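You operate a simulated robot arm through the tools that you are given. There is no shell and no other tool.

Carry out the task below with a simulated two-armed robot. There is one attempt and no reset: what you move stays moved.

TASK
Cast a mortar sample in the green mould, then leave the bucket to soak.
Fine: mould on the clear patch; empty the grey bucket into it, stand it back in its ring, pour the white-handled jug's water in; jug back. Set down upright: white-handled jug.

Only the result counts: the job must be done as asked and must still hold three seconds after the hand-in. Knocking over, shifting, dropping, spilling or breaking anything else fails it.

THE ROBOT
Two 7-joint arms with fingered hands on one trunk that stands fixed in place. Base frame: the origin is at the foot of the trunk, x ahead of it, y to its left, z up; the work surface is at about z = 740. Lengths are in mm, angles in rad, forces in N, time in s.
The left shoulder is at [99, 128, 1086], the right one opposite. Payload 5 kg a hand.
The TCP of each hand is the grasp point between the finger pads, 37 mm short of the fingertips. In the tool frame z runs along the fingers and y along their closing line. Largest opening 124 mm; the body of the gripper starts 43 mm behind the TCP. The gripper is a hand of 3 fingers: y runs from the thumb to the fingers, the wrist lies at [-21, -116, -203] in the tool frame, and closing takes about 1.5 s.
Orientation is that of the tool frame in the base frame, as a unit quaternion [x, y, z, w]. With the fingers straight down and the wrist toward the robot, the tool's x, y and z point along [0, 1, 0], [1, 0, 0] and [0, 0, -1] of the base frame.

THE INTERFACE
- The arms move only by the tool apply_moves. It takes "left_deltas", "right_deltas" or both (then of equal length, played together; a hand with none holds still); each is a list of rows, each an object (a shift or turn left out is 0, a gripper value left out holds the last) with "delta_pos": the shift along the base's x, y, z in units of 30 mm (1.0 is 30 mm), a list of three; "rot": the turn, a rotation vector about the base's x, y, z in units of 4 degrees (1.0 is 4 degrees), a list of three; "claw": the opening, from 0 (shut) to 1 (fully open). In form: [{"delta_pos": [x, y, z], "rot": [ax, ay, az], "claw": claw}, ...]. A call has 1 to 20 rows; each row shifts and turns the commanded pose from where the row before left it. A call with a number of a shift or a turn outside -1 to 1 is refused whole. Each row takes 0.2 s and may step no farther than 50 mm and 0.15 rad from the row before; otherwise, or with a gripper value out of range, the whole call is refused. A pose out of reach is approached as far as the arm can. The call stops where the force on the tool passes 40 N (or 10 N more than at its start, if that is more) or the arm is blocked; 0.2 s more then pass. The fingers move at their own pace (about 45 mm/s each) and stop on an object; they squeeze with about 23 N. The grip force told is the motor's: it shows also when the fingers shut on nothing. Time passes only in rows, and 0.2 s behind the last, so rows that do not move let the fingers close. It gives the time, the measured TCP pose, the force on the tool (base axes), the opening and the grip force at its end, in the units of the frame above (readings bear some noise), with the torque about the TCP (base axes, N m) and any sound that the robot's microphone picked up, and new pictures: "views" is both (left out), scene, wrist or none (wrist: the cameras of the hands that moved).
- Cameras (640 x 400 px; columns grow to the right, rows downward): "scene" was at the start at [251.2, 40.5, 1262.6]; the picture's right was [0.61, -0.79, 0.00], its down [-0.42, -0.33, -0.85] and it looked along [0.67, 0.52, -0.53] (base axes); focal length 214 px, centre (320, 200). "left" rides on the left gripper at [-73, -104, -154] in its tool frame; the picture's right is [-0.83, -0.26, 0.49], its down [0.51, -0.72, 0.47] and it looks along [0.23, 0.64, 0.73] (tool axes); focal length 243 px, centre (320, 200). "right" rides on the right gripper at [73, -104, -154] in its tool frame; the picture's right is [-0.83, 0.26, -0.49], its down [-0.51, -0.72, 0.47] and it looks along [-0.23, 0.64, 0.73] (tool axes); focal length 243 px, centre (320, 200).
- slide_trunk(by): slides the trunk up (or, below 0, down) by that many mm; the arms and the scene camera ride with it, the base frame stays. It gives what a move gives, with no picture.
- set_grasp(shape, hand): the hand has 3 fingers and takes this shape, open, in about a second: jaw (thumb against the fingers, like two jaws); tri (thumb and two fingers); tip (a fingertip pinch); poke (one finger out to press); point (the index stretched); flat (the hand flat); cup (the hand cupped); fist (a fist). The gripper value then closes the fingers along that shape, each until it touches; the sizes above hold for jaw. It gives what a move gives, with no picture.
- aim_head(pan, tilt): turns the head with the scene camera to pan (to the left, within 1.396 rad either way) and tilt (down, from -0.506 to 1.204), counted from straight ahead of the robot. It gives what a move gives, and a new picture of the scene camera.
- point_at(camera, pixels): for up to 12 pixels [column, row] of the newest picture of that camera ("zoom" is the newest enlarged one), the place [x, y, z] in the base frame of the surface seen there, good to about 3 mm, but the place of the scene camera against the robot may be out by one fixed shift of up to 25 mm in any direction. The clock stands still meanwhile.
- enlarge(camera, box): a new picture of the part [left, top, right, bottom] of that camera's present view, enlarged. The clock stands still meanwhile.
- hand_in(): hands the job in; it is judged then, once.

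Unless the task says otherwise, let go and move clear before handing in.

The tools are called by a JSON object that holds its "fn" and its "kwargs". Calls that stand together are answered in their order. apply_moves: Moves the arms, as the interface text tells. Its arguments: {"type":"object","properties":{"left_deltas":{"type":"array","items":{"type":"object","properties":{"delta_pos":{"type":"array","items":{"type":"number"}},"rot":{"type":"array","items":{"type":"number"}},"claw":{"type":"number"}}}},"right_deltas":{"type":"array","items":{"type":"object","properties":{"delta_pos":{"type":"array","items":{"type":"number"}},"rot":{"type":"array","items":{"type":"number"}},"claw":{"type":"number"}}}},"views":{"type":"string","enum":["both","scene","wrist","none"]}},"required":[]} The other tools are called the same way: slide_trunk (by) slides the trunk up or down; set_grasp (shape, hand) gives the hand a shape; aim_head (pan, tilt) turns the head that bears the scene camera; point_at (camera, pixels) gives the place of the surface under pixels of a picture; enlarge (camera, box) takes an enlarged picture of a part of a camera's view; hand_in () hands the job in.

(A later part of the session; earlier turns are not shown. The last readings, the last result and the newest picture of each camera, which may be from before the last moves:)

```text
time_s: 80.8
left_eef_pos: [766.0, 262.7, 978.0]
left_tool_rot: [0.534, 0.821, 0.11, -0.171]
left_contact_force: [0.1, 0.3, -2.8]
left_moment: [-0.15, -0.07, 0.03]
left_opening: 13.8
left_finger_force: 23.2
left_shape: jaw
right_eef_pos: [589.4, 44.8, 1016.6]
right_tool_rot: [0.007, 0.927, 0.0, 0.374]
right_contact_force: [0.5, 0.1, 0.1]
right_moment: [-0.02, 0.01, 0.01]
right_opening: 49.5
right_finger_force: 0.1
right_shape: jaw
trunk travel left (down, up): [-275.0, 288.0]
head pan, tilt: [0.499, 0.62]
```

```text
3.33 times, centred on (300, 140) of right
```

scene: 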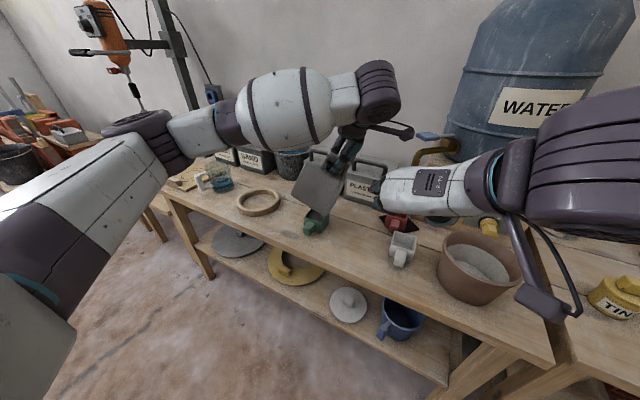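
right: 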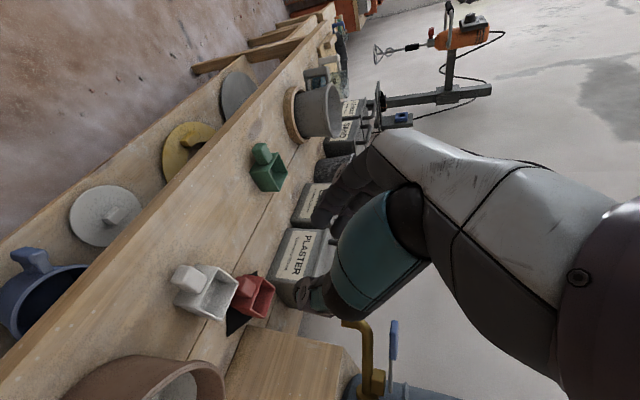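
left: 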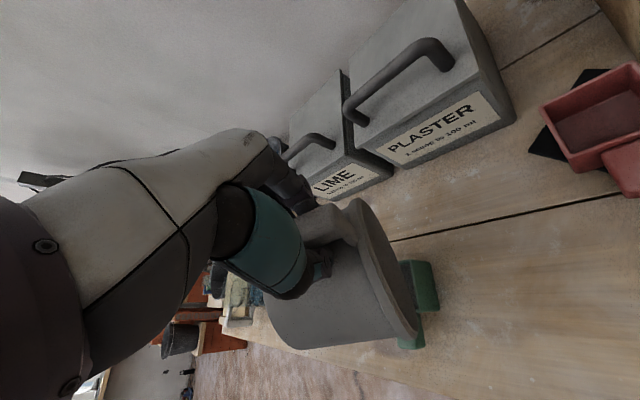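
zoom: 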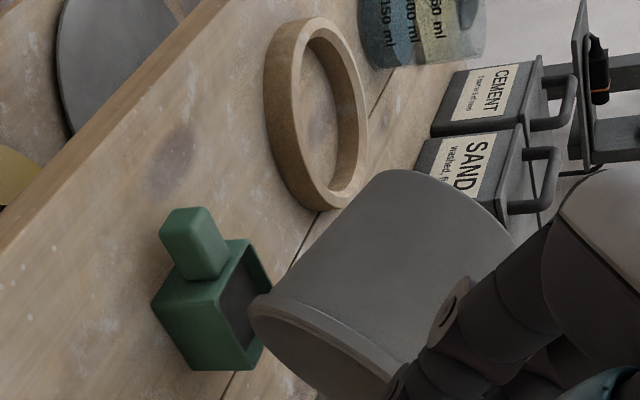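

Draining is complete. I'll now reverse the tilt about the lip (58°) while gaining height, keeping the lip over the mould in case of drips.

{"fn": "apply_moves", "kwargs": {"left_deltas": [{"delta_pos": [-0.119, 0.268, 0.14], "rot": [-0.671, -0.299, 0]}, {"delta_pos": [-0.119, 0.268, 0.14], "rot": [-0.671, -0.299, 0]}, {"delta_pos": [-0.119, 0.268, 0.14], "rot": [-0.671, -0.299, 0]}, {"delta_pos": [-0.119, 0.268, 0.14], "rot": [-0.671, -0.299, 0]}, {"delta_pos": [-0.119, 0.268, 0.14], "rot": [-0.671, -0.299, 0]}, {"delta_pos": [-0.119, 0.268, 0.14], "rot": [-0.671, -0.299, 0]}, {"delta_pos": [-0.119, 0.268, 0.14], "rot": [-0.671, -0.299, 0]}, {"delta_pos": [-0.119, 0.268, 0.14], "rot": [-0.671, -0.299, 0]}, {"delta_pos": [-0.119, 0.268, 0.06], "rot": [-0.671, -0.299, 0]}, {"delta_pos": [-0.119, 0.268, 0.06], "rot": [-0.671, -0.299, 0]}, {"delta_pos": [-0.119, 0.268, 0.06], "rot": [-0.671, -0.299, 0]}, {"delta_pos": [-0.119, 0.268, 0.06], "rot": [-0.671, -0.299, 0]}, {"delta_pos": [-0.119, 0.268, 0.06], "rot": [-0.671, -0.299, 0]}, {"delta_pos": [-0.119, 0.268, 0.06], "rot": [-0.671, -0.299, 0]}, {"delta_pos": [-0.119, 0.268, 0.06], "rot": [-0.671, -0.299, 0]}, {"delta_pos": [-0.119, 0.268, 0.06], "rot": [-0.671, -0.299, 0]}, {"delta_pos": [-0.119, 0.268, 0.06], "rot": [-0.671, -0.299, 0]}, {"delta_pos": [-0.119, 0.268, 0.06], "rot": [-0.671, -0.299, 0]}, {"delta_pos": [-0.119, 0.268, 0.06], "rot": [-0.671, -0.299, 0]}, {"delta_pos": [-0.119, 0.268, 0.06], "rot": [-0.671, -0.299, 0]}], "views": "both"}}

{"fn": "enlarge", "kwargs": {"camera": "scene", "box": [250, 120, 390, 250]}}

{"fn": "enlarge", "kwargs": {"camera": "right", "box": [220, 80, 380, 200]}}

```text
time_s: 85.0
left_eef_pos: [693.8, 423.0, 1034.6]
left_tool_rot: [0.52, 0.798, -0.165, 0.256]
left_contact_force: [-0.4, -0.3, -2.2]
left_moment: [-0.01, 0.03, 0.01]
left_opening: 14.0
left_finger_force: 23.0
left_shape: jaw
right_eef_pos: [588.4, 44.4, 1017.5]
right_tool_rot: [0.008, 0.926, 0.0, 0.376]
right_contact_force: [0.4, 0.3, -0.4]
right_moment: [0.0, 0.0, 0.01]
right_opening: 49.3
right_finger_force: 0.0
right_shape: jaw
trunk travel left (down, up): [-275.0, 288.0]
head pan, tilt: [0.499, 0.62]
```

scene: 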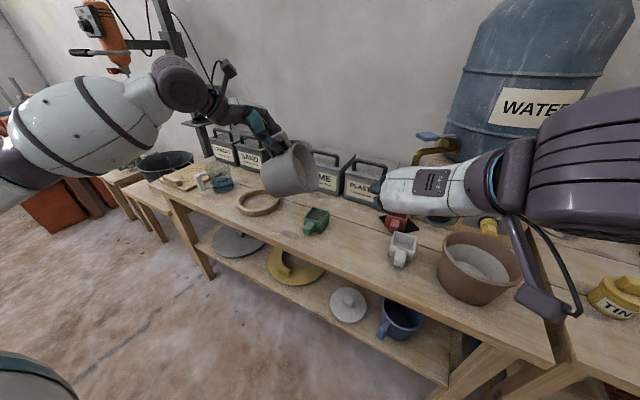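
left: 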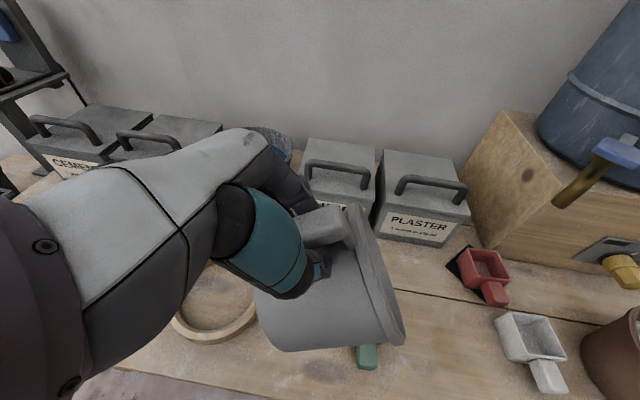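

```text
3.08 times, centred on (320, 185) of scene
```

zoom: 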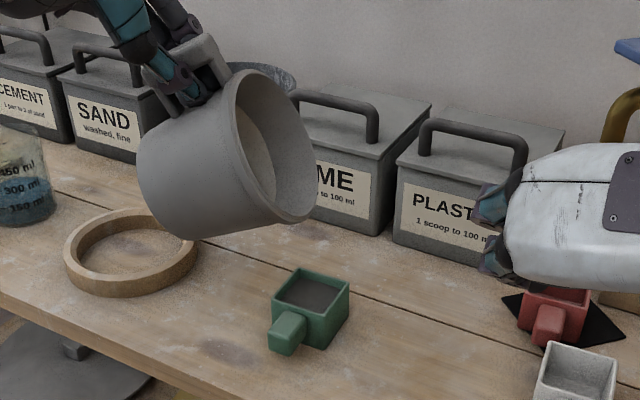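

```text
3.33 times, centred on (300, 140) of right
```

zoom: 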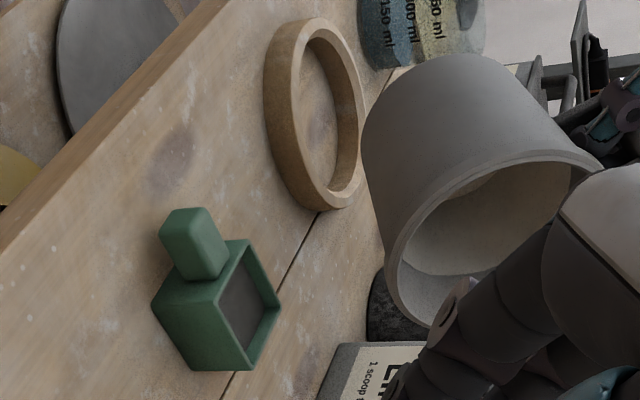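

The mortar sits level in the green mould (scene zoom (308,293)), no spill, and the bucket is empty. I'll return the bucket upright and move back toward its ring.

{"fn": "apply_moves", "kwargs": {"left_deltas": [{"delta_pos": [-0.081, 0.231, 0], "rot": [-0.897, -0.4, 0]}, {"delta_pos": [-0.081, 0.231, 0], "rot": [-0.897, -0.4, 0]}, {"delta_pos": [-0.081, 0.231, 0], "rot": [-0.897, -0.4, 0]}, {"delta_pos": [-0.081, 0.231, 0], "rot": [-0.897, -0.4, 0]}, {"delta_pos": [-0.081, 0.231, 0], "rot": [-0.897, -0.4, 0]}, {"delta_pos": [-0.081, 0.231, 0], "rot": [-0.897, -0.4, 0]}, {"delta_pos": [-0.081, 0.231, 0], "rot": [-0.897, -0.4, 0]}, {"delta_pos": [-0.081, 0.231, 0], "rot": [-0.897, -0.4, 0]}, {"delta_pos": [-0.081, 0.231, 0], "rot": [-0.897, -0.4, 0]}, {"delta_pos": [-0.081, 0.231, 0], "rot": [-0.897, -0.4, 0]}, {"delta_pos": [-0.081, 0.231, 0], "rot": [-0.897, -0.4, 0]}, {"delta_pos": [-0.081, 0.231, 0], "rot": [-0.897, -0.4, 0]}, {"delta_pos": [-0.081, 0.231, 0], "rot": [-0.897, -0.4, 0]}, {"delta_pos": [-0.081, 0.231, 0], "rot": [-0.897, -0.4, 0]}], "views": "none"}}

{"fn": "apply_moves", "kwargs": {"left_deltas": [{"delta_pos": [-0.07, 0.323, -0.1], "rot": [0, 0, 0.5]}, {"delta_pos": [-0.07, 0.323, -0.1], "rot": [0, 0, 1]}, {"delta_pos": [-0.07, 0.323, -0.1], "rot": [0, 0, 1]}, {"delta_pos": [-0.07, 0.323, -0.1], "rot": [0, 0, 1]}, {"delta_pos": [-0.07, 0.323, -0.1], "rot": [0, 0, 1]}, {"delta_pos": [-0.07, 0.323, -0.1], "rot": [0, 0, 1]}, {"delta_pos": [-0.07, 0.323, -0.1], "rot": [0, 0, 1]}, {"delta_pos": [-0.07, 0.323, -0.1], "rot": [0, 0, 1]}, {"delta_pos": [-0.07, 0.323, -0.1], "rot": [0, 0, 1]}, {"delta_pos": [-0.07, 0.323, -0.1], "rot": [0, 0, 1]}, {"delta_pos": [-0.07, 0.323, -0.1], "rot": [0, 0, 0.75]}, {"delta_pos": [0, 0, 0]}], "views": "both"}}

{"fn": "enlarge", "kwargs": {"camera": "right", "box": [230, 0, 430, 150]}}

```text
time_s: 88.0
left_eef_pos: [661.0, 520.6, 1032.3]
left_tool_rot: [0.383, 0.591, -0.386, 0.596]
left_contact_force: [0.3, -0.4, -2.5]
left_moment: [0.19, 0.1, -0.02]
left_opening: 14.1
left_finger_force: 22.6
left_shape: jaw
right_eef_pos: [587.8, 45.1, 1016.6]
right_tool_rot: [0.007, 0.927, 0.0, 0.375]
right_contact_force: [-0.1, -0.7, -0.1]
right_moment: [-0.01, 0.0, 0.0]
right_opening: 49.1
right_finger_force: 0.1
right_shape: jaw
trunk travel left (down, up): [-275.0, 288.0]
head pan, tilt: [0.499, 0.62]
```

```text
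time_s: 90.6
left_eef_pos: [637.3, 627.4, 1001.2]
left_tool_rot: [0.153, 0.688, -0.152, 0.693]
left_contact_force: [-0.3, 1.0, -1.9]
left_moment: [0.08, 0.16, 0.02]
left_opening: 13.9
left_finger_force: 23.5
left_shape: jaw
right_eef_pos: [587.7, 44.7, 1016.0]
right_tool_rot: [0.007, 0.927, -0.001, 0.374]
right_contact_force: [0.5, 0.4, -1.1]
right_moment: [0.02, 0.01, 0.02]
right_opening: 49.3
right_finger_force: 0.1
right_shape: jaw
trunk travel left (down, up): [-275.0, 288.0]
head pan, tilt: [0.499, 0.62]
```

scene: 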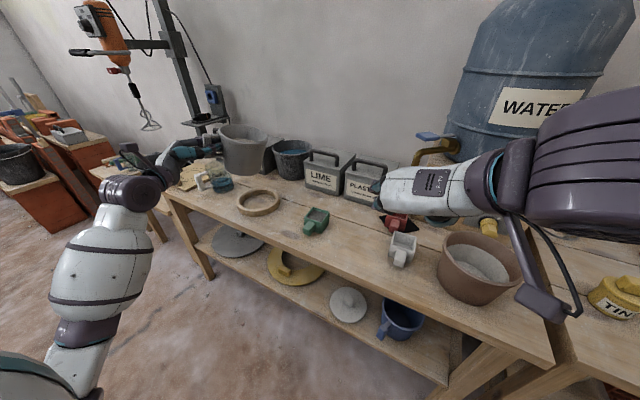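
left: 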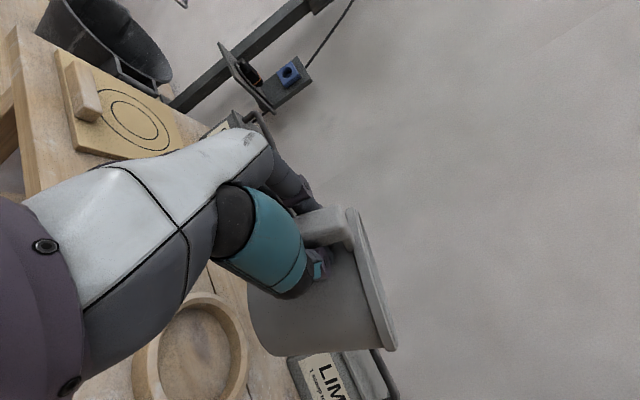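

```text
2.67 times, centred on (330, 75) of right
```

zoom: 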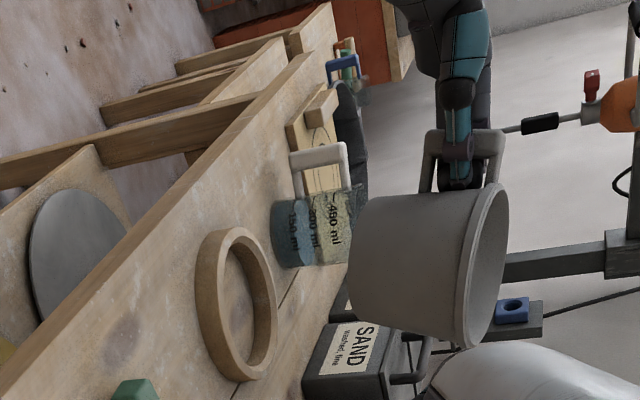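

The bucket is back over its ring at height. I'll measure the rim to know its tilt and centre before lowering.

{"fn": "point_at", "kwargs": {"camera": "zoom", "pixels": [[492, 186], [476, 220], [465, 260], [456, 310], [455, 340], [507, 200], [490, 300], [355, 220], [350, 290], [470, 344], [505, 250], [480, 200]]}}

```text
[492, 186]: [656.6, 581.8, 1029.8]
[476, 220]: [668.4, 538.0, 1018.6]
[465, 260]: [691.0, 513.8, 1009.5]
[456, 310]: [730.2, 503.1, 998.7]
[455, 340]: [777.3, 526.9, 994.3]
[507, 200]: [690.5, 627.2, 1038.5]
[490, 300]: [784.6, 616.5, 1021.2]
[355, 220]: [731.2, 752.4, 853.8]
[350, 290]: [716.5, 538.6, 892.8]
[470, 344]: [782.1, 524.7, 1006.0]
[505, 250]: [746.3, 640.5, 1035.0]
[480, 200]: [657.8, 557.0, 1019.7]
```

Rim plane shows the bucket hangs 15° forward and 11° to the right in the grip. I'll rotate the hand (−12° about the cross axis, −10° about the handle axis) to level the bucket, then re-measure.

{"fn": "apply_moves", "kwargs": {"left_deltas": [{"rot": [-0.707, -0.332, 0]}, {"rot": [-0.707, -0.332, 0]}, {"rot": [-0.707, -0.332, 0]}, {"rot": [-0.707, -0.332, 0]}, {"rot": [-0.707, -0.332, 0]}, {"rot": [0, 0, 0]}, {"rot": [0, 0, 0]}], "views": "both"}}

{"fn": "enlarge", "kwargs": {"camera": "right", "box": [230, 0, 430, 150]}}

```text
time_s: 92.2
left_eef_pos: [638.2, 627.8, 1000.1]
left_tool_rot: [0.075, 0.623, -0.227, 0.745]
left_contact_force: [-0.5, 0.6, -2.3]
left_moment: [0.08, 0.2, 0.0]
left_opening: 13.9
left_finger_force: 23.2
left_shape: jaw
right_eef_pos: [588.0, 43.6, 1016.5]
right_tool_rot: [0.007, 0.927, 0.0, 0.376]
right_contact_force: [0.3, -0.9, 0.1]
right_moment: [0.01, 0.01, -0.01]
right_opening: 49.2
right_finger_force: 0.0
right_shape: jaw
trunk travel left (down, up): [-275.0, 288.0]
head pan, tilt: [0.499, 0.62]
```

scene: 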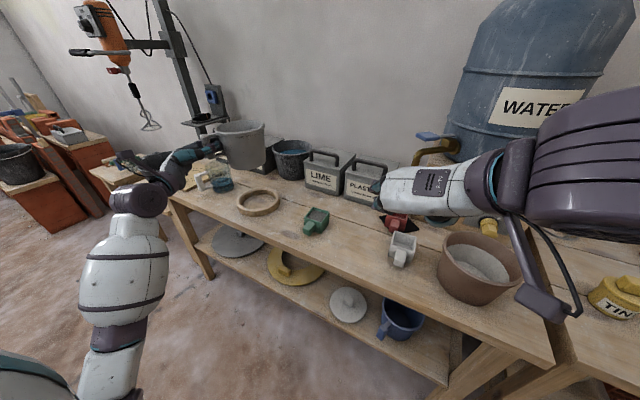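
left: 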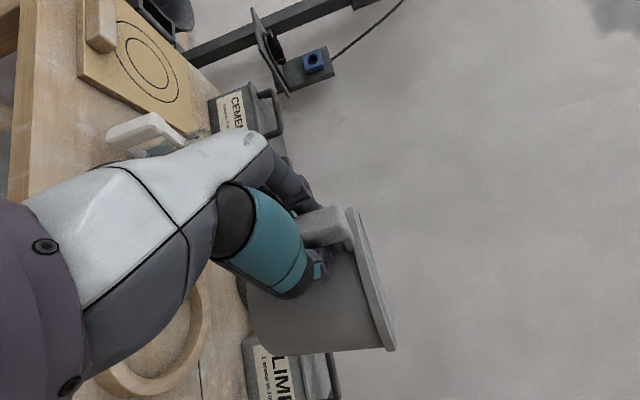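

```text
2.67 times, centred on (330, 75) of right
```

zoom: 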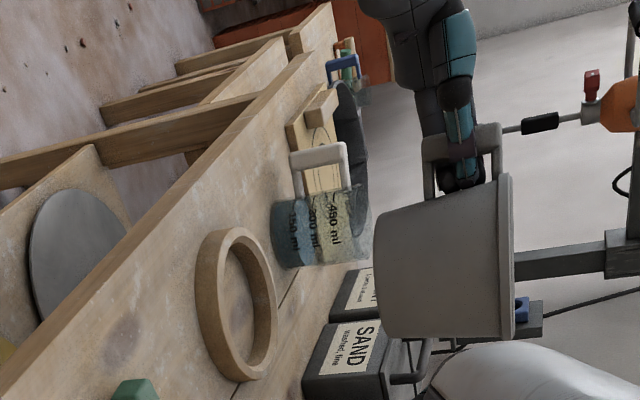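

The bucket now looks close to level in the right view. Measuring the rim and base for centring over the ring.

{"fn": "point_at", "kwargs": {"camera": "zoom", "pixels": [[500, 180], [502, 210], [503, 250], [505, 300], [508, 335], [376, 225], [376, 260], [380, 310], [384, 335], [385, 212], [508, 178], [440, 260]]}}

```text
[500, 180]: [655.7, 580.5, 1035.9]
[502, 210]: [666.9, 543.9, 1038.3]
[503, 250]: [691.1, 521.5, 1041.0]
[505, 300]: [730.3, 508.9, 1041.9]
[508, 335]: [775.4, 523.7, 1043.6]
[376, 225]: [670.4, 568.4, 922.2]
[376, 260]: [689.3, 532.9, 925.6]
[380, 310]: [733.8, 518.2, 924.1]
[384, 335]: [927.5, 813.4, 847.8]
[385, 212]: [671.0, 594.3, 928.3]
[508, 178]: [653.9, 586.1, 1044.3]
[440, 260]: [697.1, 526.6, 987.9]
```

Bucket axis is at about (727,577) with its base ≈78 mm below the TCP. Now re-measure the ring's inner edge precisely.

{"fn": "point_at", "kwargs": {"camera": "zoom", "pixels": [[232, 231], [262, 255], [275, 300], [272, 345], [245, 378], [218, 345], [222, 265], [222, 300], [232, 345], [250, 362], [262, 340], [258, 290]]}}

{"fn": "enlarge", "kwargs": {"camera": "right", "box": [290, 75, 350, 155]}}

```text
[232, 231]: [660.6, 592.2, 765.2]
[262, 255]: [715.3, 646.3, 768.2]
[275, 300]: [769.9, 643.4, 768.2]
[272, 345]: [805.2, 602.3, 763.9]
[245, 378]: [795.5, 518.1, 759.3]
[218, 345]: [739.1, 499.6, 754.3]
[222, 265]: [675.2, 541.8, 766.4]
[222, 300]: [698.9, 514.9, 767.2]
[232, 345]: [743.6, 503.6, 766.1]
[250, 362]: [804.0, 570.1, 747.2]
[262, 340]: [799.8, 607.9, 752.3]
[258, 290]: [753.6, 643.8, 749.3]
```

```text
5.00 times, centred on (320, 115) of right
```

zoom: 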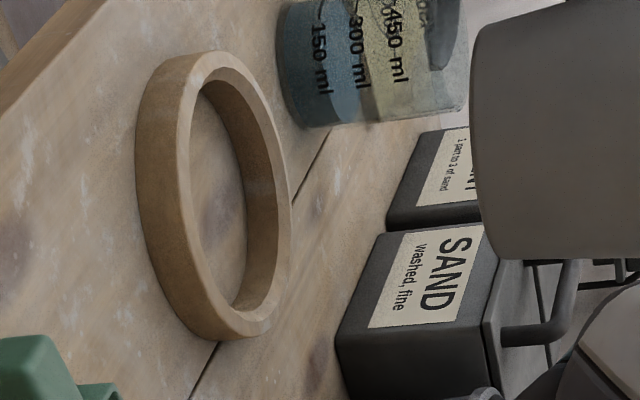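

Ring inner radius ≈67 centred (738,578); bucket base radius ≈57. I'll shift by (+10,+2.5) mm and lower to just above the ring.

{"fn": "apply_moves", "kwargs": {"left_deltas": [{"delta_pos": [0.05, 0.012, -0.6]}, {"delta_pos": [0.05, 0.012, -0.65]}, {"delta_pos": [0.05, 0.012, -0.65]}, {"delta_pos": [0.05, 0.012, -0.65]}, {"delta_pos": [0.05, 0.012, -0.65]}, {"delta_pos": [0.05, 0.012, -0.65]}, {"delta_pos": [0.05, 0.012, -0.65]}, {"delta_pos": [0, 0, 0]}], "views": "both"}}

{"fn": "enlarge", "kwargs": {"camera": "right", "box": [250, 30, 410, 150]}}

{"fn": "enlarge", "kwargs": {"camera": "scene", "box": [170, 110, 330, 230]}}

```text
time_s: 94.0
left_eef_pos: [648.2, 629.3, 865.7]
left_tool_rot: [0.076, 0.622, -0.227, 0.745]
left_contact_force: [0.6, -0.5, -2.6]
left_moment: [0.12, 0.18, -0.02]
left_opening: 14.1
left_finger_force: 23.4
left_shape: jaw
right_eef_pos: [587.7, 43.9, 1017.5]
right_tool_rot: [0.008, 0.927, 0.0, 0.375]
right_contact_force: [-0.8, 0.5, -0.4]
right_moment: [-0.01, -0.04, 0.01]
right_opening: 49.3
right_finger_force: 0.0
right_shape: jaw
trunk travel left (down, up): [-275.0, 288.0]
head pan, tilt: [0.499, 0.62]
```

scene: 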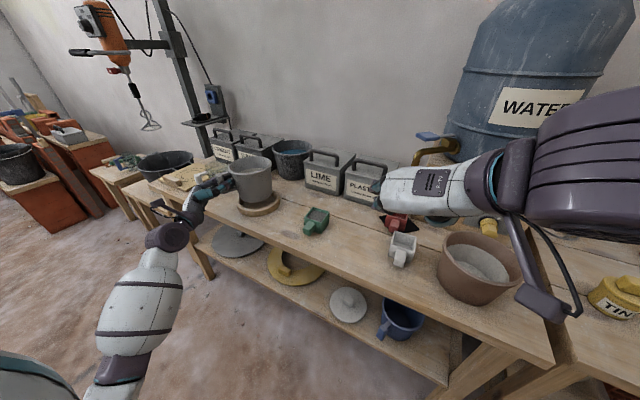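
left: 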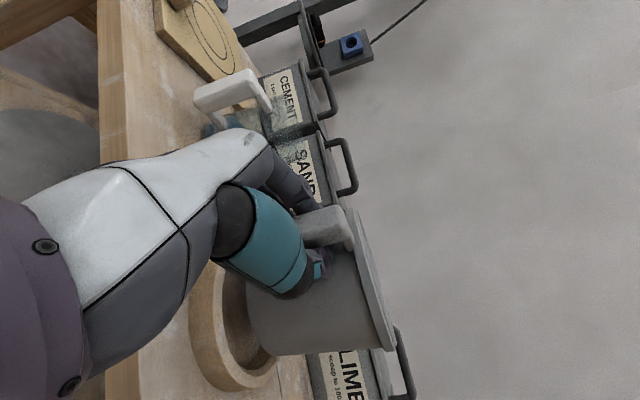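

```text
3.33 times, centred on (330, 90) of right
```

zoom: 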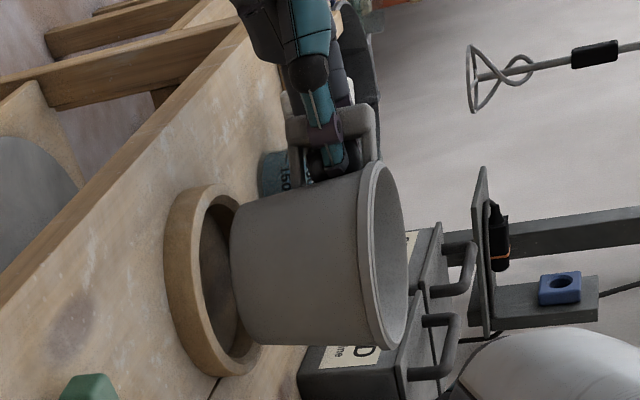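

```text
3.33 times, centred on (250, 170) of scene
```

zoom: 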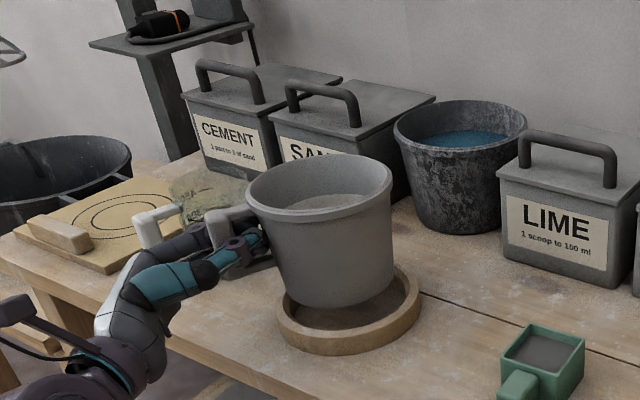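

The level bucket hovers over its ring. Lowering it 36 mm into the ring in small steps and watching the force.

{"fn": "apply_moves", "kwargs": {"left_deltas": [{"delta_pos": [0, 0, -0.25]}, {"delta_pos": [0, 0, -0.25]}, {"delta_pos": [0, 0, -0.25]}, {"delta_pos": [0, 0, -0.25]}, {"delta_pos": [0, 0, -0.2]}, {"delta_pos": [0, 0, 0]}], "views": "both"}}

{"fn": "enlarge", "kwargs": {"camera": "right", "box": [250, 30, 410, 150]}}

{"fn": "enlarge", "kwargs": {"camera": "scene", "box": [170, 110, 330, 230]}}

```text
time_s: 95.4
left_eef_pos: [647.7, 630.2, 830.2]
left_tool_rot: [0.075, 0.623, -0.228, 0.745]
left_contact_force: [0.5, -0.1, -3.1]
left_moment: [0.09, 0.17, -0.01]
left_opening: 14.2
left_finger_force: 23.0
left_shape: jaw
right_eef_pos: [588.2, 45.2, 1016.9]
right_tool_rot: [0.008, 0.927, 0.0, 0.375]
right_contact_force: [0.6, 0.2, 0.0]
right_moment: [-0.01, 0.0, 0.02]
right_opening: 49.3
right_finger_force: 0.1
right_shape: jaw
trunk travel left (down, up): [-275.0, 288.0]
head pan, tilt: [0.499, 0.62]
```

scene: 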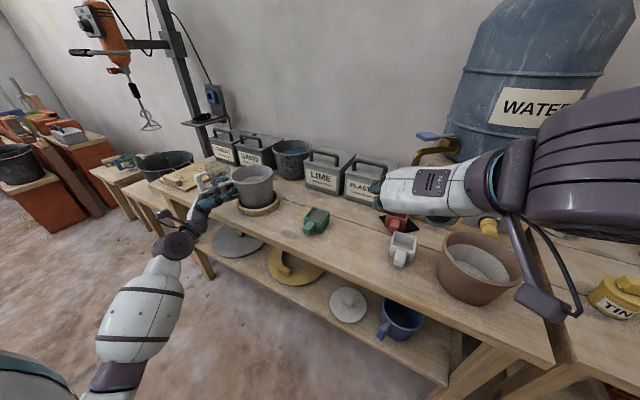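
left: 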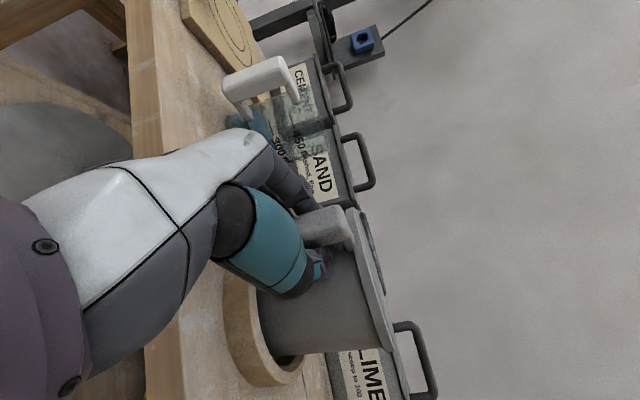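

```text
3.33 times, centred on (330, 90) of right
```

zoom: 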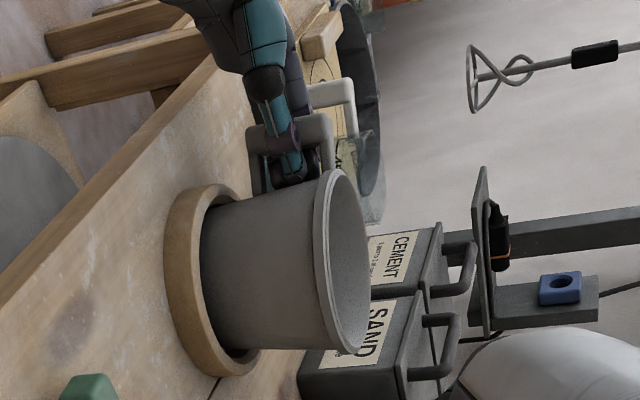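

```text
3.33 times, centred on (250, 170) of scene
```

zoom: 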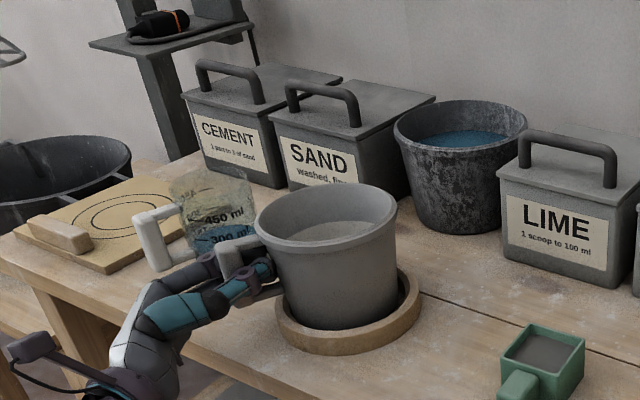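

The bucket has entered the ring without contact. Lowering the last ~12 mm until the base touches.

{"fn": "apply_moves", "kwargs": {"left_deltas": [{"delta_pos": [0, 0, -0.15]}, {"delta_pos": [0, 0, -0.15]}, {"delta_pos": [0, 0, 0]}], "views": "none"}}

{"fn": "apply_moves", "kwargs": {"left_deltas": [{"delta_pos": [0, 0, -0.1]}, {"delta_pos": [0, 0, 0]}], "views": "wrist"}}

{"fn": "enlarge", "kwargs": {"camera": "right", "box": [250, 30, 410, 150]}}

```text
time_s: 96.2
left_eef_pos: [648.4, 629.3, 822.1]
left_tool_rot: [0.075, 0.623, -0.227, 0.745]
left_contact_force: [0.1, 0.3, 0.1]
left_moment: [0.07, 0.04, -0.02]
left_opening: 13.7
left_finger_force: 23.2
left_shape: jaw
right_eef_pos: [588.7, 44.4, 1016.3]
right_tool_rot: [0.007, 0.927, 0.0, 0.376]
right_contact_force: [-0.5, 0.5, -0.4]
right_moment: [0.02, -0.02, 0.01]
right_opening: 49.6
right_finger_force: 0.0
right_shape: jaw
trunk travel left (down, up): [-275.0, 288.0]
head pan, tilt: [0.499, 0.62]
```

```text
time_s: 96.8
left_eef_pos: [647.8, 630.9, 818.8]
left_tool_rot: [0.075, 0.623, -0.227, 0.745]
left_contact_force: [-2.7, 1.2, 5.8]
left_moment: [0.1, -0.03, 0.02]
left_opening: 14.1
left_finger_force: 23.2
left_shape: jaw
right_eef_pos: [587.5, 43.7, 1017.6]
right_tool_rot: [0.008, 0.927, 0.0, 0.376]
right_contact_force: [-0.4, -0.5, -0.5]
right_moment: [0.0, 0.01, 0.03]
right_opening: 49.6
right_finger_force: 0.0
right_shape: jaw
trunk travel left (down, up): [-275.0, 288.0]
head pan, tilt: [0.499, 0.62]
```

left: 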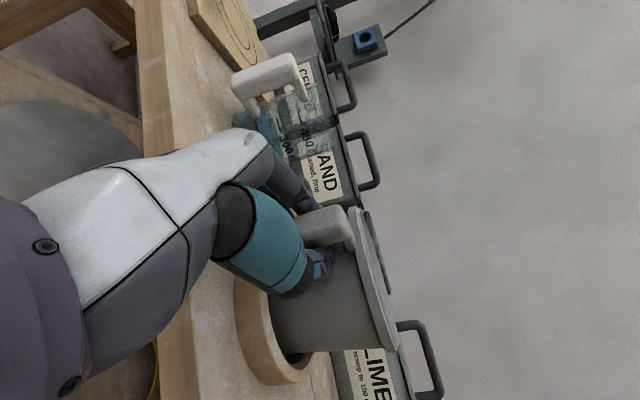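

```text
3.33 times, centred on (330, 90) of right
```

zoom: 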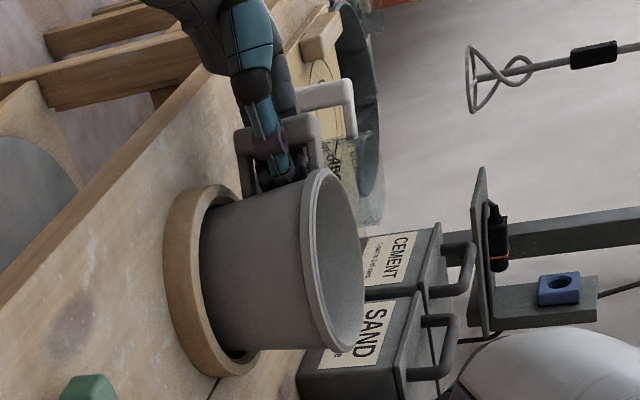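

Contact (+5.8 N up): the bucket stands on the bench inside the ring. I'll ease up 1.5 mm and open the hand.

{"fn": "apply_moves", "kwargs": {"left_deltas": [{"delta_pos": [0, 0, 0.05]}, {"claw": 0.2}, {"claw": 0.3}, {"claw": 0.4}, {"claw": 0.5}, {"claw": 0.5}, {"claw": 0.5}], "views": "both"}}

{"fn": "enlarge", "kwargs": {"camera": "right", "box": [250, 30, 410, 150]}}

{"fn": "enlarge", "kwargs": {"camera": "scene", "box": [170, 110, 330, 230]}}

```text
time_s: 98.4
left_eef_pos: [648.2, 628.9, 819.1]
left_tool_rot: [0.076, 0.623, -0.227, 0.745]
left_contact_force: [0.0, -0.7, -1.3]
left_moment: [-0.04, 0.01, -0.03]
left_opening: 61.4
left_finger_force: 0.0
left_shape: jaw
right_eef_pos: [587.9, 44.6, 1017.3]
right_tool_rot: [0.008, 0.927, -0.001, 0.375]
right_contact_force: [0.0, 0.5, 0.2]
right_moment: [0.0, 0.01, 0.03]
right_opening: 49.2
right_finger_force: 0.1
right_shape: jaw
trunk travel left (down, up): [-275.0, 288.0]
head pan, tilt: [0.499, 0.62]
```

scene: 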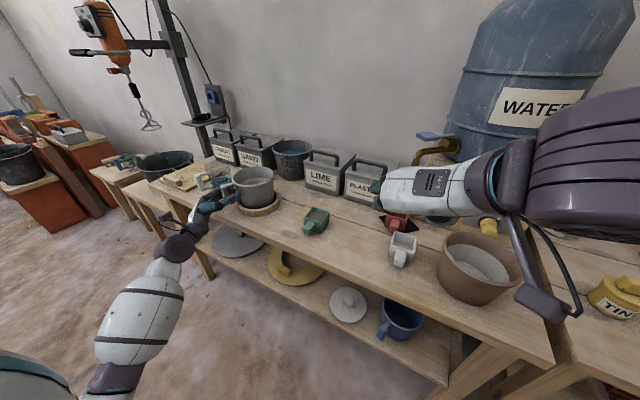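
left: 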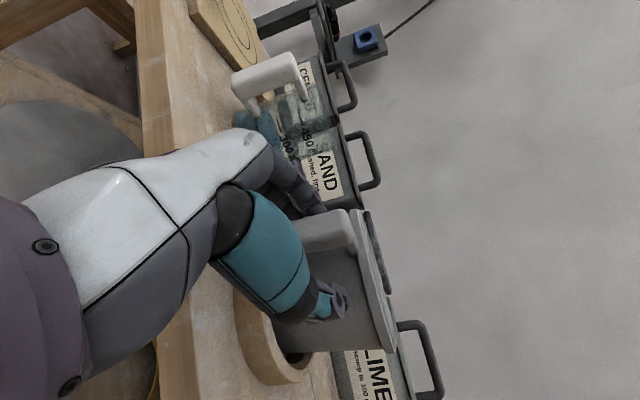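

```text
3.33 times, centred on (330, 90) of right
```

zoom: 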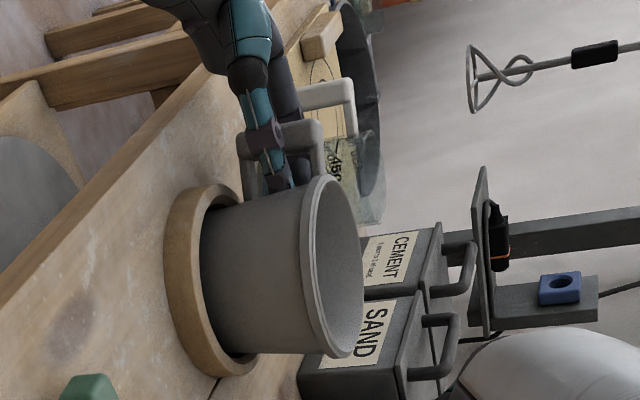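

```text
3.33 times, centred on (250, 170) of scene
```

zoom: 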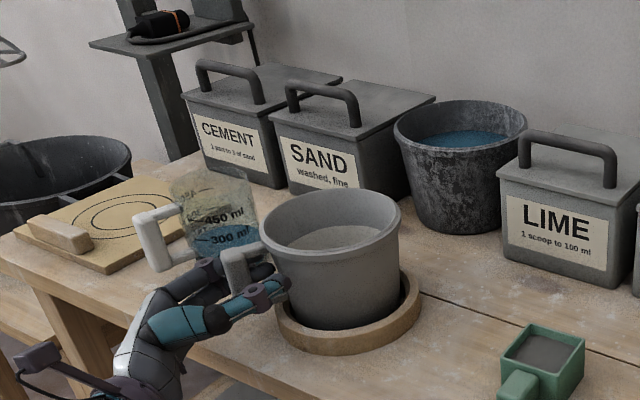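

Released: the bucket stands level in the ring. Retreating the hand straight back along the handle's axis.

{"fn": "apply_moves", "kwargs": {"left_deltas": [{"delta_pos": [-0.415, 0.194, 0]}, {"delta_pos": [-0.415, 0.194, 0]}, {"delta_pos": [-0.415, 0.194, 0]}, {"delta_pos": [-0.415, 0.194, 0]}, {"delta_pos": [-0.415, 0.194, 0]}, {"delta_pos": [-0.415, 0.194, 0]}, {"delta_pos": [-0.415, 0.194, 0]}, {"delta_pos": [-0.415, 0.194, 0]}, {"delta_pos": [-0.415, 0.194, 0]}], "views": "both"}}

{"fn": "enlarge", "kwargs": {"camera": "scene", "box": [170, 110, 330, 230]}}

{"fn": "enlarge", "kwargs": {"camera": "right", "box": [250, 30, 410, 150]}}

```text
time_s: 100.4
left_eef_pos: [536.3, 681.7, 819.9]
left_tool_rot: [0.076, 0.623, -0.227, 0.744]
left_contact_force: [0.2, 0.8, 0.2]
left_moment: [-0.01, 0.02, -0.02]
left_opening: 61.6
left_finger_force: 0.1
left_shape: jaw
right_eef_pos: [588.4, 44.5, 1016.6]
right_tool_rot: [0.008, 0.927, 0.0, 0.375]
right_contact_force: [-0.7, -0.5, 0.1]
right_moment: [0.04, 0.01, 0.0]
right_opening: 49.6
right_finger_force: 0.0
right_shape: jaw
trunk travel left (down, up): [-275.0, 288.0]
head pan, tilt: [0.499, 0.62]
```

scene: 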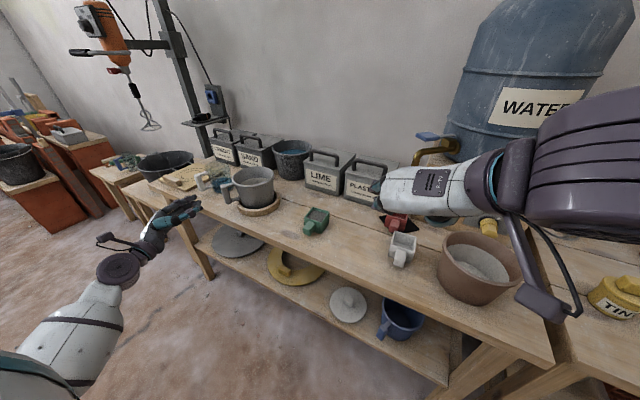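
left: 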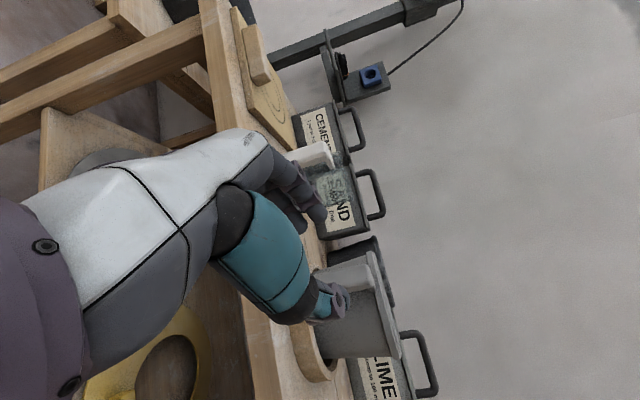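

```text
3.33 times, centred on (250, 170) of scene
```

zoom: 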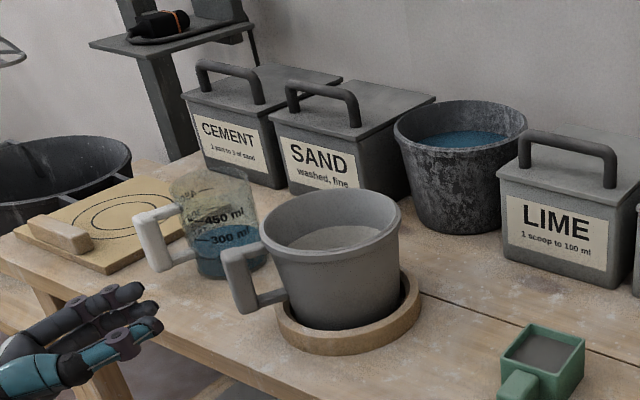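

```text
3.33 times, centred on (330, 90) of right
```

zoom: 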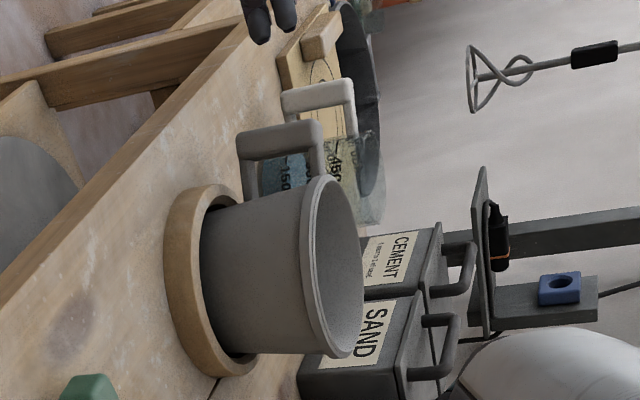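

The bucket stands cleanly back in the ring (scene zoom (330,270)). Next the jug: it's far left, so I'll raise both hands first, level the left hand and yaw it to −18°, then lower the trunk for reach.

{"fn": "apply_moves", "kwargs": {"left_deltas": [{"delta_pos": [-0.2, 0.2, 0.8], "rot": [0.707, 0.332, 0]}, {"delta_pos": [-0.2, 0.2, 0.8], "rot": [0.707, 0.332, 0]}, {"delta_pos": [0, 0.2, 0.8], "rot": [0.707, 0.332, 0]}, {"delta_pos": [0, 0.2, 0.8], "rot": [0.707, 0.332, 0]}, {"delta_pos": [0, 0.2, 0.8], "rot": [0.707, 0.332, 0]}, {"delta_pos": [0, 0.2, 0.8], "rot": [0, 0, 0.875]}, {"delta_pos": [0, 0.2, 0.8], "rot": [0, 0, 0.875]}, {"delta_pos": [0, 0, 0.4]}], "right_deltas": [{"delta_pos": [0, -0.3, 0.6]}, {"delta_pos": [0, -0.3, 0.6]}, {"delta_pos": [0, -0.3, 0.6]}, {"delta_pos": [0, -0.3, 0.6]}, {"delta_pos": [0, -0.3, 0.6]}, {"delta_pos": [0, -0.3, 0.6]}, {"delta_pos": [0, -0.3, 0.6]}, {"delta_pos": [0, -0.3, 0.6]}], "views": "both"}}

```text
time_s: 102.2
left_eef_pos: [524.1, 723.6, 1000.0]
left_tool_rot: [0.111, 0.696, -0.109, 0.701]
left_contact_force: [-0.1, -0.6, 0.8]
left_moment: [0.0, 0.02, 0.02]
left_opening: 61.6
left_finger_force: 0.0
left_shape: jaw
right_eef_pos: [557.5, 23.3, 1112.1]
right_tool_rot: [0.012, 0.926, 0.0, 0.377]
right_contact_force: [-0.4, 0.5, -0.4]
right_moment: [-0.01, 0.0, 0.0]
right_opening: 49.3
right_finger_force: 0.0
right_shape: jaw
right hand out of reach, approached as far as the arm can: row 4, 5, 6, 7, 8
trunk travel left (down, up): [-275.0, 288.0]
head pan, tilt: [0.499, 0.62]
```

scene: 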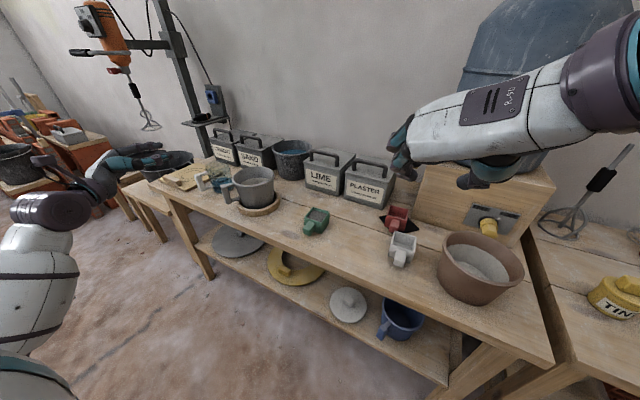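
right: 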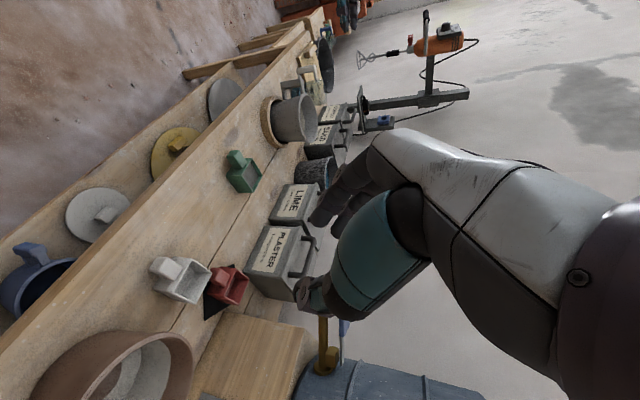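
left: 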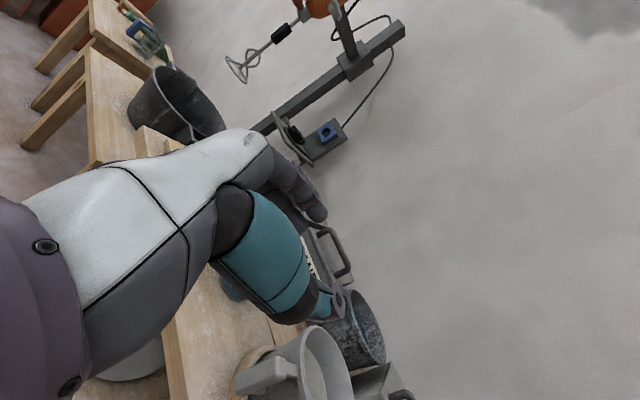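

Left hand is level (yaw ≈−18°) at (524,724,1000). Now lowering the trunk by 160 mm to extend the left arm's reach toward the jug.

{"fn": "slide_trunk", "kwargs": {"by": -160}}

{"fn": "aim_head", "kwargs": {"pan": 0.65, "tilt": 0.5}}

```text
time_s: 104.0
left_eef_pos: [525.3, 724.1, 841.1]
left_tool_rot: [0.111, 0.695, -0.11, 0.702]
left_contact_force: [0.2, -0.2, 0.7]
left_moment: [0.02, 0.03, 0.01]
left_opening: 61.6
left_finger_force: 0.0
left_shape: jaw
right_eef_pos: [557.4, 23.2, 953.7]
right_tool_rot: [0.008, 0.927, 0.001, 0.376]
right_contact_force: [-0.1, 0.0, -0.5]
right_moment: [0.0, 0.02, 0.0]
right_opening: 49.5
right_finger_force: 0.0
right_shape: jaw
trunk travel left (down, up): [-115.0, 448.0]
head pan, tilt: [0.499, 0.62]
```

```text
time_s: 104.7
left_eef_pos: [524.4, 723.9, 840.0]
left_tool_rot: [0.111, 0.696, -0.11, 0.701]
left_contact_force: [-0.5, 0.0, 1.1]
left_moment: [-0.02, 0.0, 0.01]
left_opening: 61.7
left_finger_force: 0.1
left_shape: jaw
right_eef_pos: [557.6, 23.0, 952.0]
right_tool_rot: [0.007, 0.927, 0.0, 0.375]
right_contact_force: [-0.1, 0.4, 1.4]
right_moment: [0.03, 0.02, -0.01]
right_opening: 49.0
right_finger_force: 0.2
right_shape: jaw
trunk travel left (down, up): [-115.0, 448.0]
head pan, tilt: [0.649, 0.499]
```

scene: 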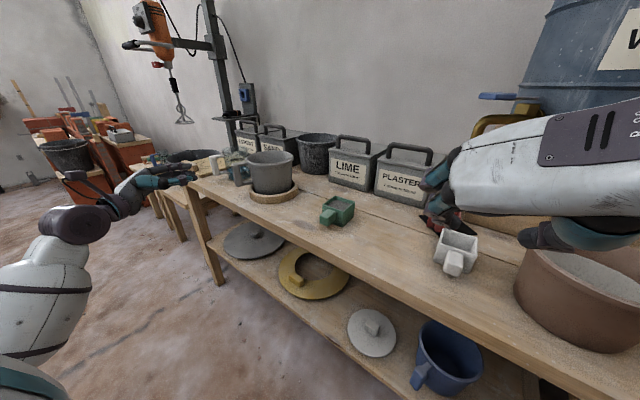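

Now moving to the jug's pre-grasp point (551,850,806), 120 mm in front of its handle.

{"fn": "apply_moves", "kwargs": {"left_deltas": [{"delta_pos": [0.147, 0.7, -0.19]}, {"delta_pos": [0.147, 0.7, -0.19]}, {"delta_pos": [0.147, 0.7, -0.19]}, {"delta_pos": [0.147, 0.7, -0.19]}, {"delta_pos": [0.147, 0.7, -0.19]}, {"delta_pos": [0.147, 0.7, -0.19]}, {"delta_pos": [0, 0, 0]}], "views": "both"}}

{"fn": "enlarge", "kwargs": {"camera": "left", "box": [280, 180, 440, 380]}}

```text
time_s: 106.3
left_eef_pos: [551.9, 849.7, 805.6]
left_tool_rot: [0.11, 0.696, -0.109, 0.701]
left_contact_force: [-0.2, 0.7, 0.2]
left_moment: [-0.01, -0.02, 0.01]
left_opening: 61.5
left_finger_force: 0.0
left_shape: jaw
right_eef_pos: [558.1, 24.4, 952.7]
right_tool_rot: [0.007, 0.927, -0.001, 0.376]
right_contact_force: [0.6, 0.2, -0.1]
right_moment: [-0.02, 0.04, 0.01]
right_opening: 49.4
right_finger_force: 0.1
right_shape: jaw
trunk travel left (down, up): [-115.0, 448.0]
head pan, tilt: [0.649, 0.499]
```

scene: 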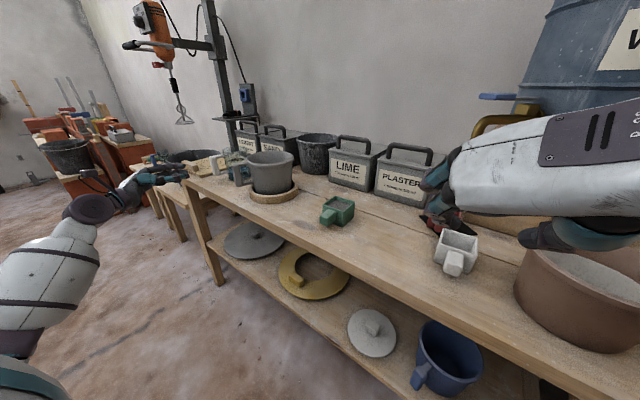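
left: 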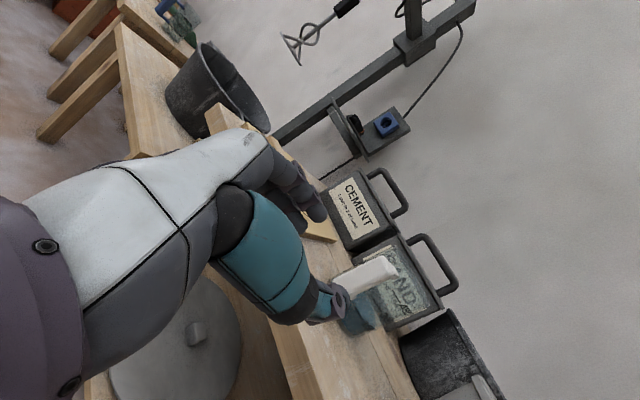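

```text
2.00 times, centred on (360, 280) of left
```

zoom: 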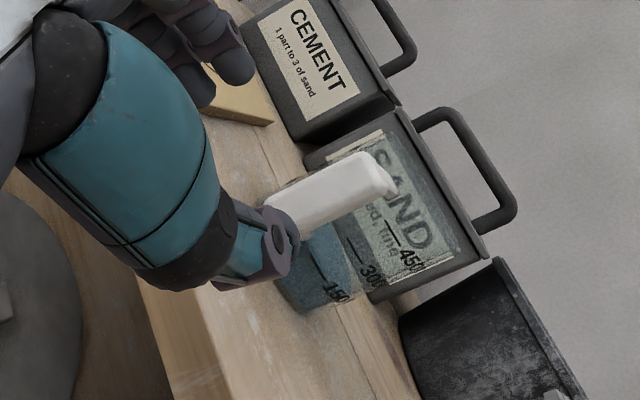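

Pre-grasp reached within reach limits. The white handle is seen at zoom (335,190); measuring it from here to refine.

{"fn": "point_at", "kwargs": {"camera": "zoom", "pixels": [[300, 190], [335, 175], [370, 160], [300, 210], [340, 200], [375, 185], [312, 225], [360, 205], [380, 195], [350, 168]]}}

{"fn": "enlarge", "kwargs": {"camera": "right", "box": [230, 0, 390, 120]}}

```text
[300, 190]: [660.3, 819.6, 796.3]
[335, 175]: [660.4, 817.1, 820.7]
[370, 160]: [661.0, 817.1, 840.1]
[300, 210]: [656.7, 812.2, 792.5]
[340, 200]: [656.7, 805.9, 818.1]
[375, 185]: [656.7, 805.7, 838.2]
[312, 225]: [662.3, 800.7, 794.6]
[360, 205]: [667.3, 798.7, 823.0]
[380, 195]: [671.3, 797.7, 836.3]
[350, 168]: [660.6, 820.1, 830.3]
```

```text
3.33 times, centred on (310, 60) of right
```

zoom: 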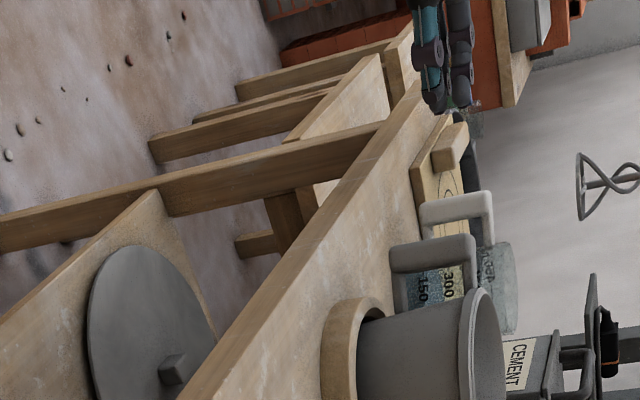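

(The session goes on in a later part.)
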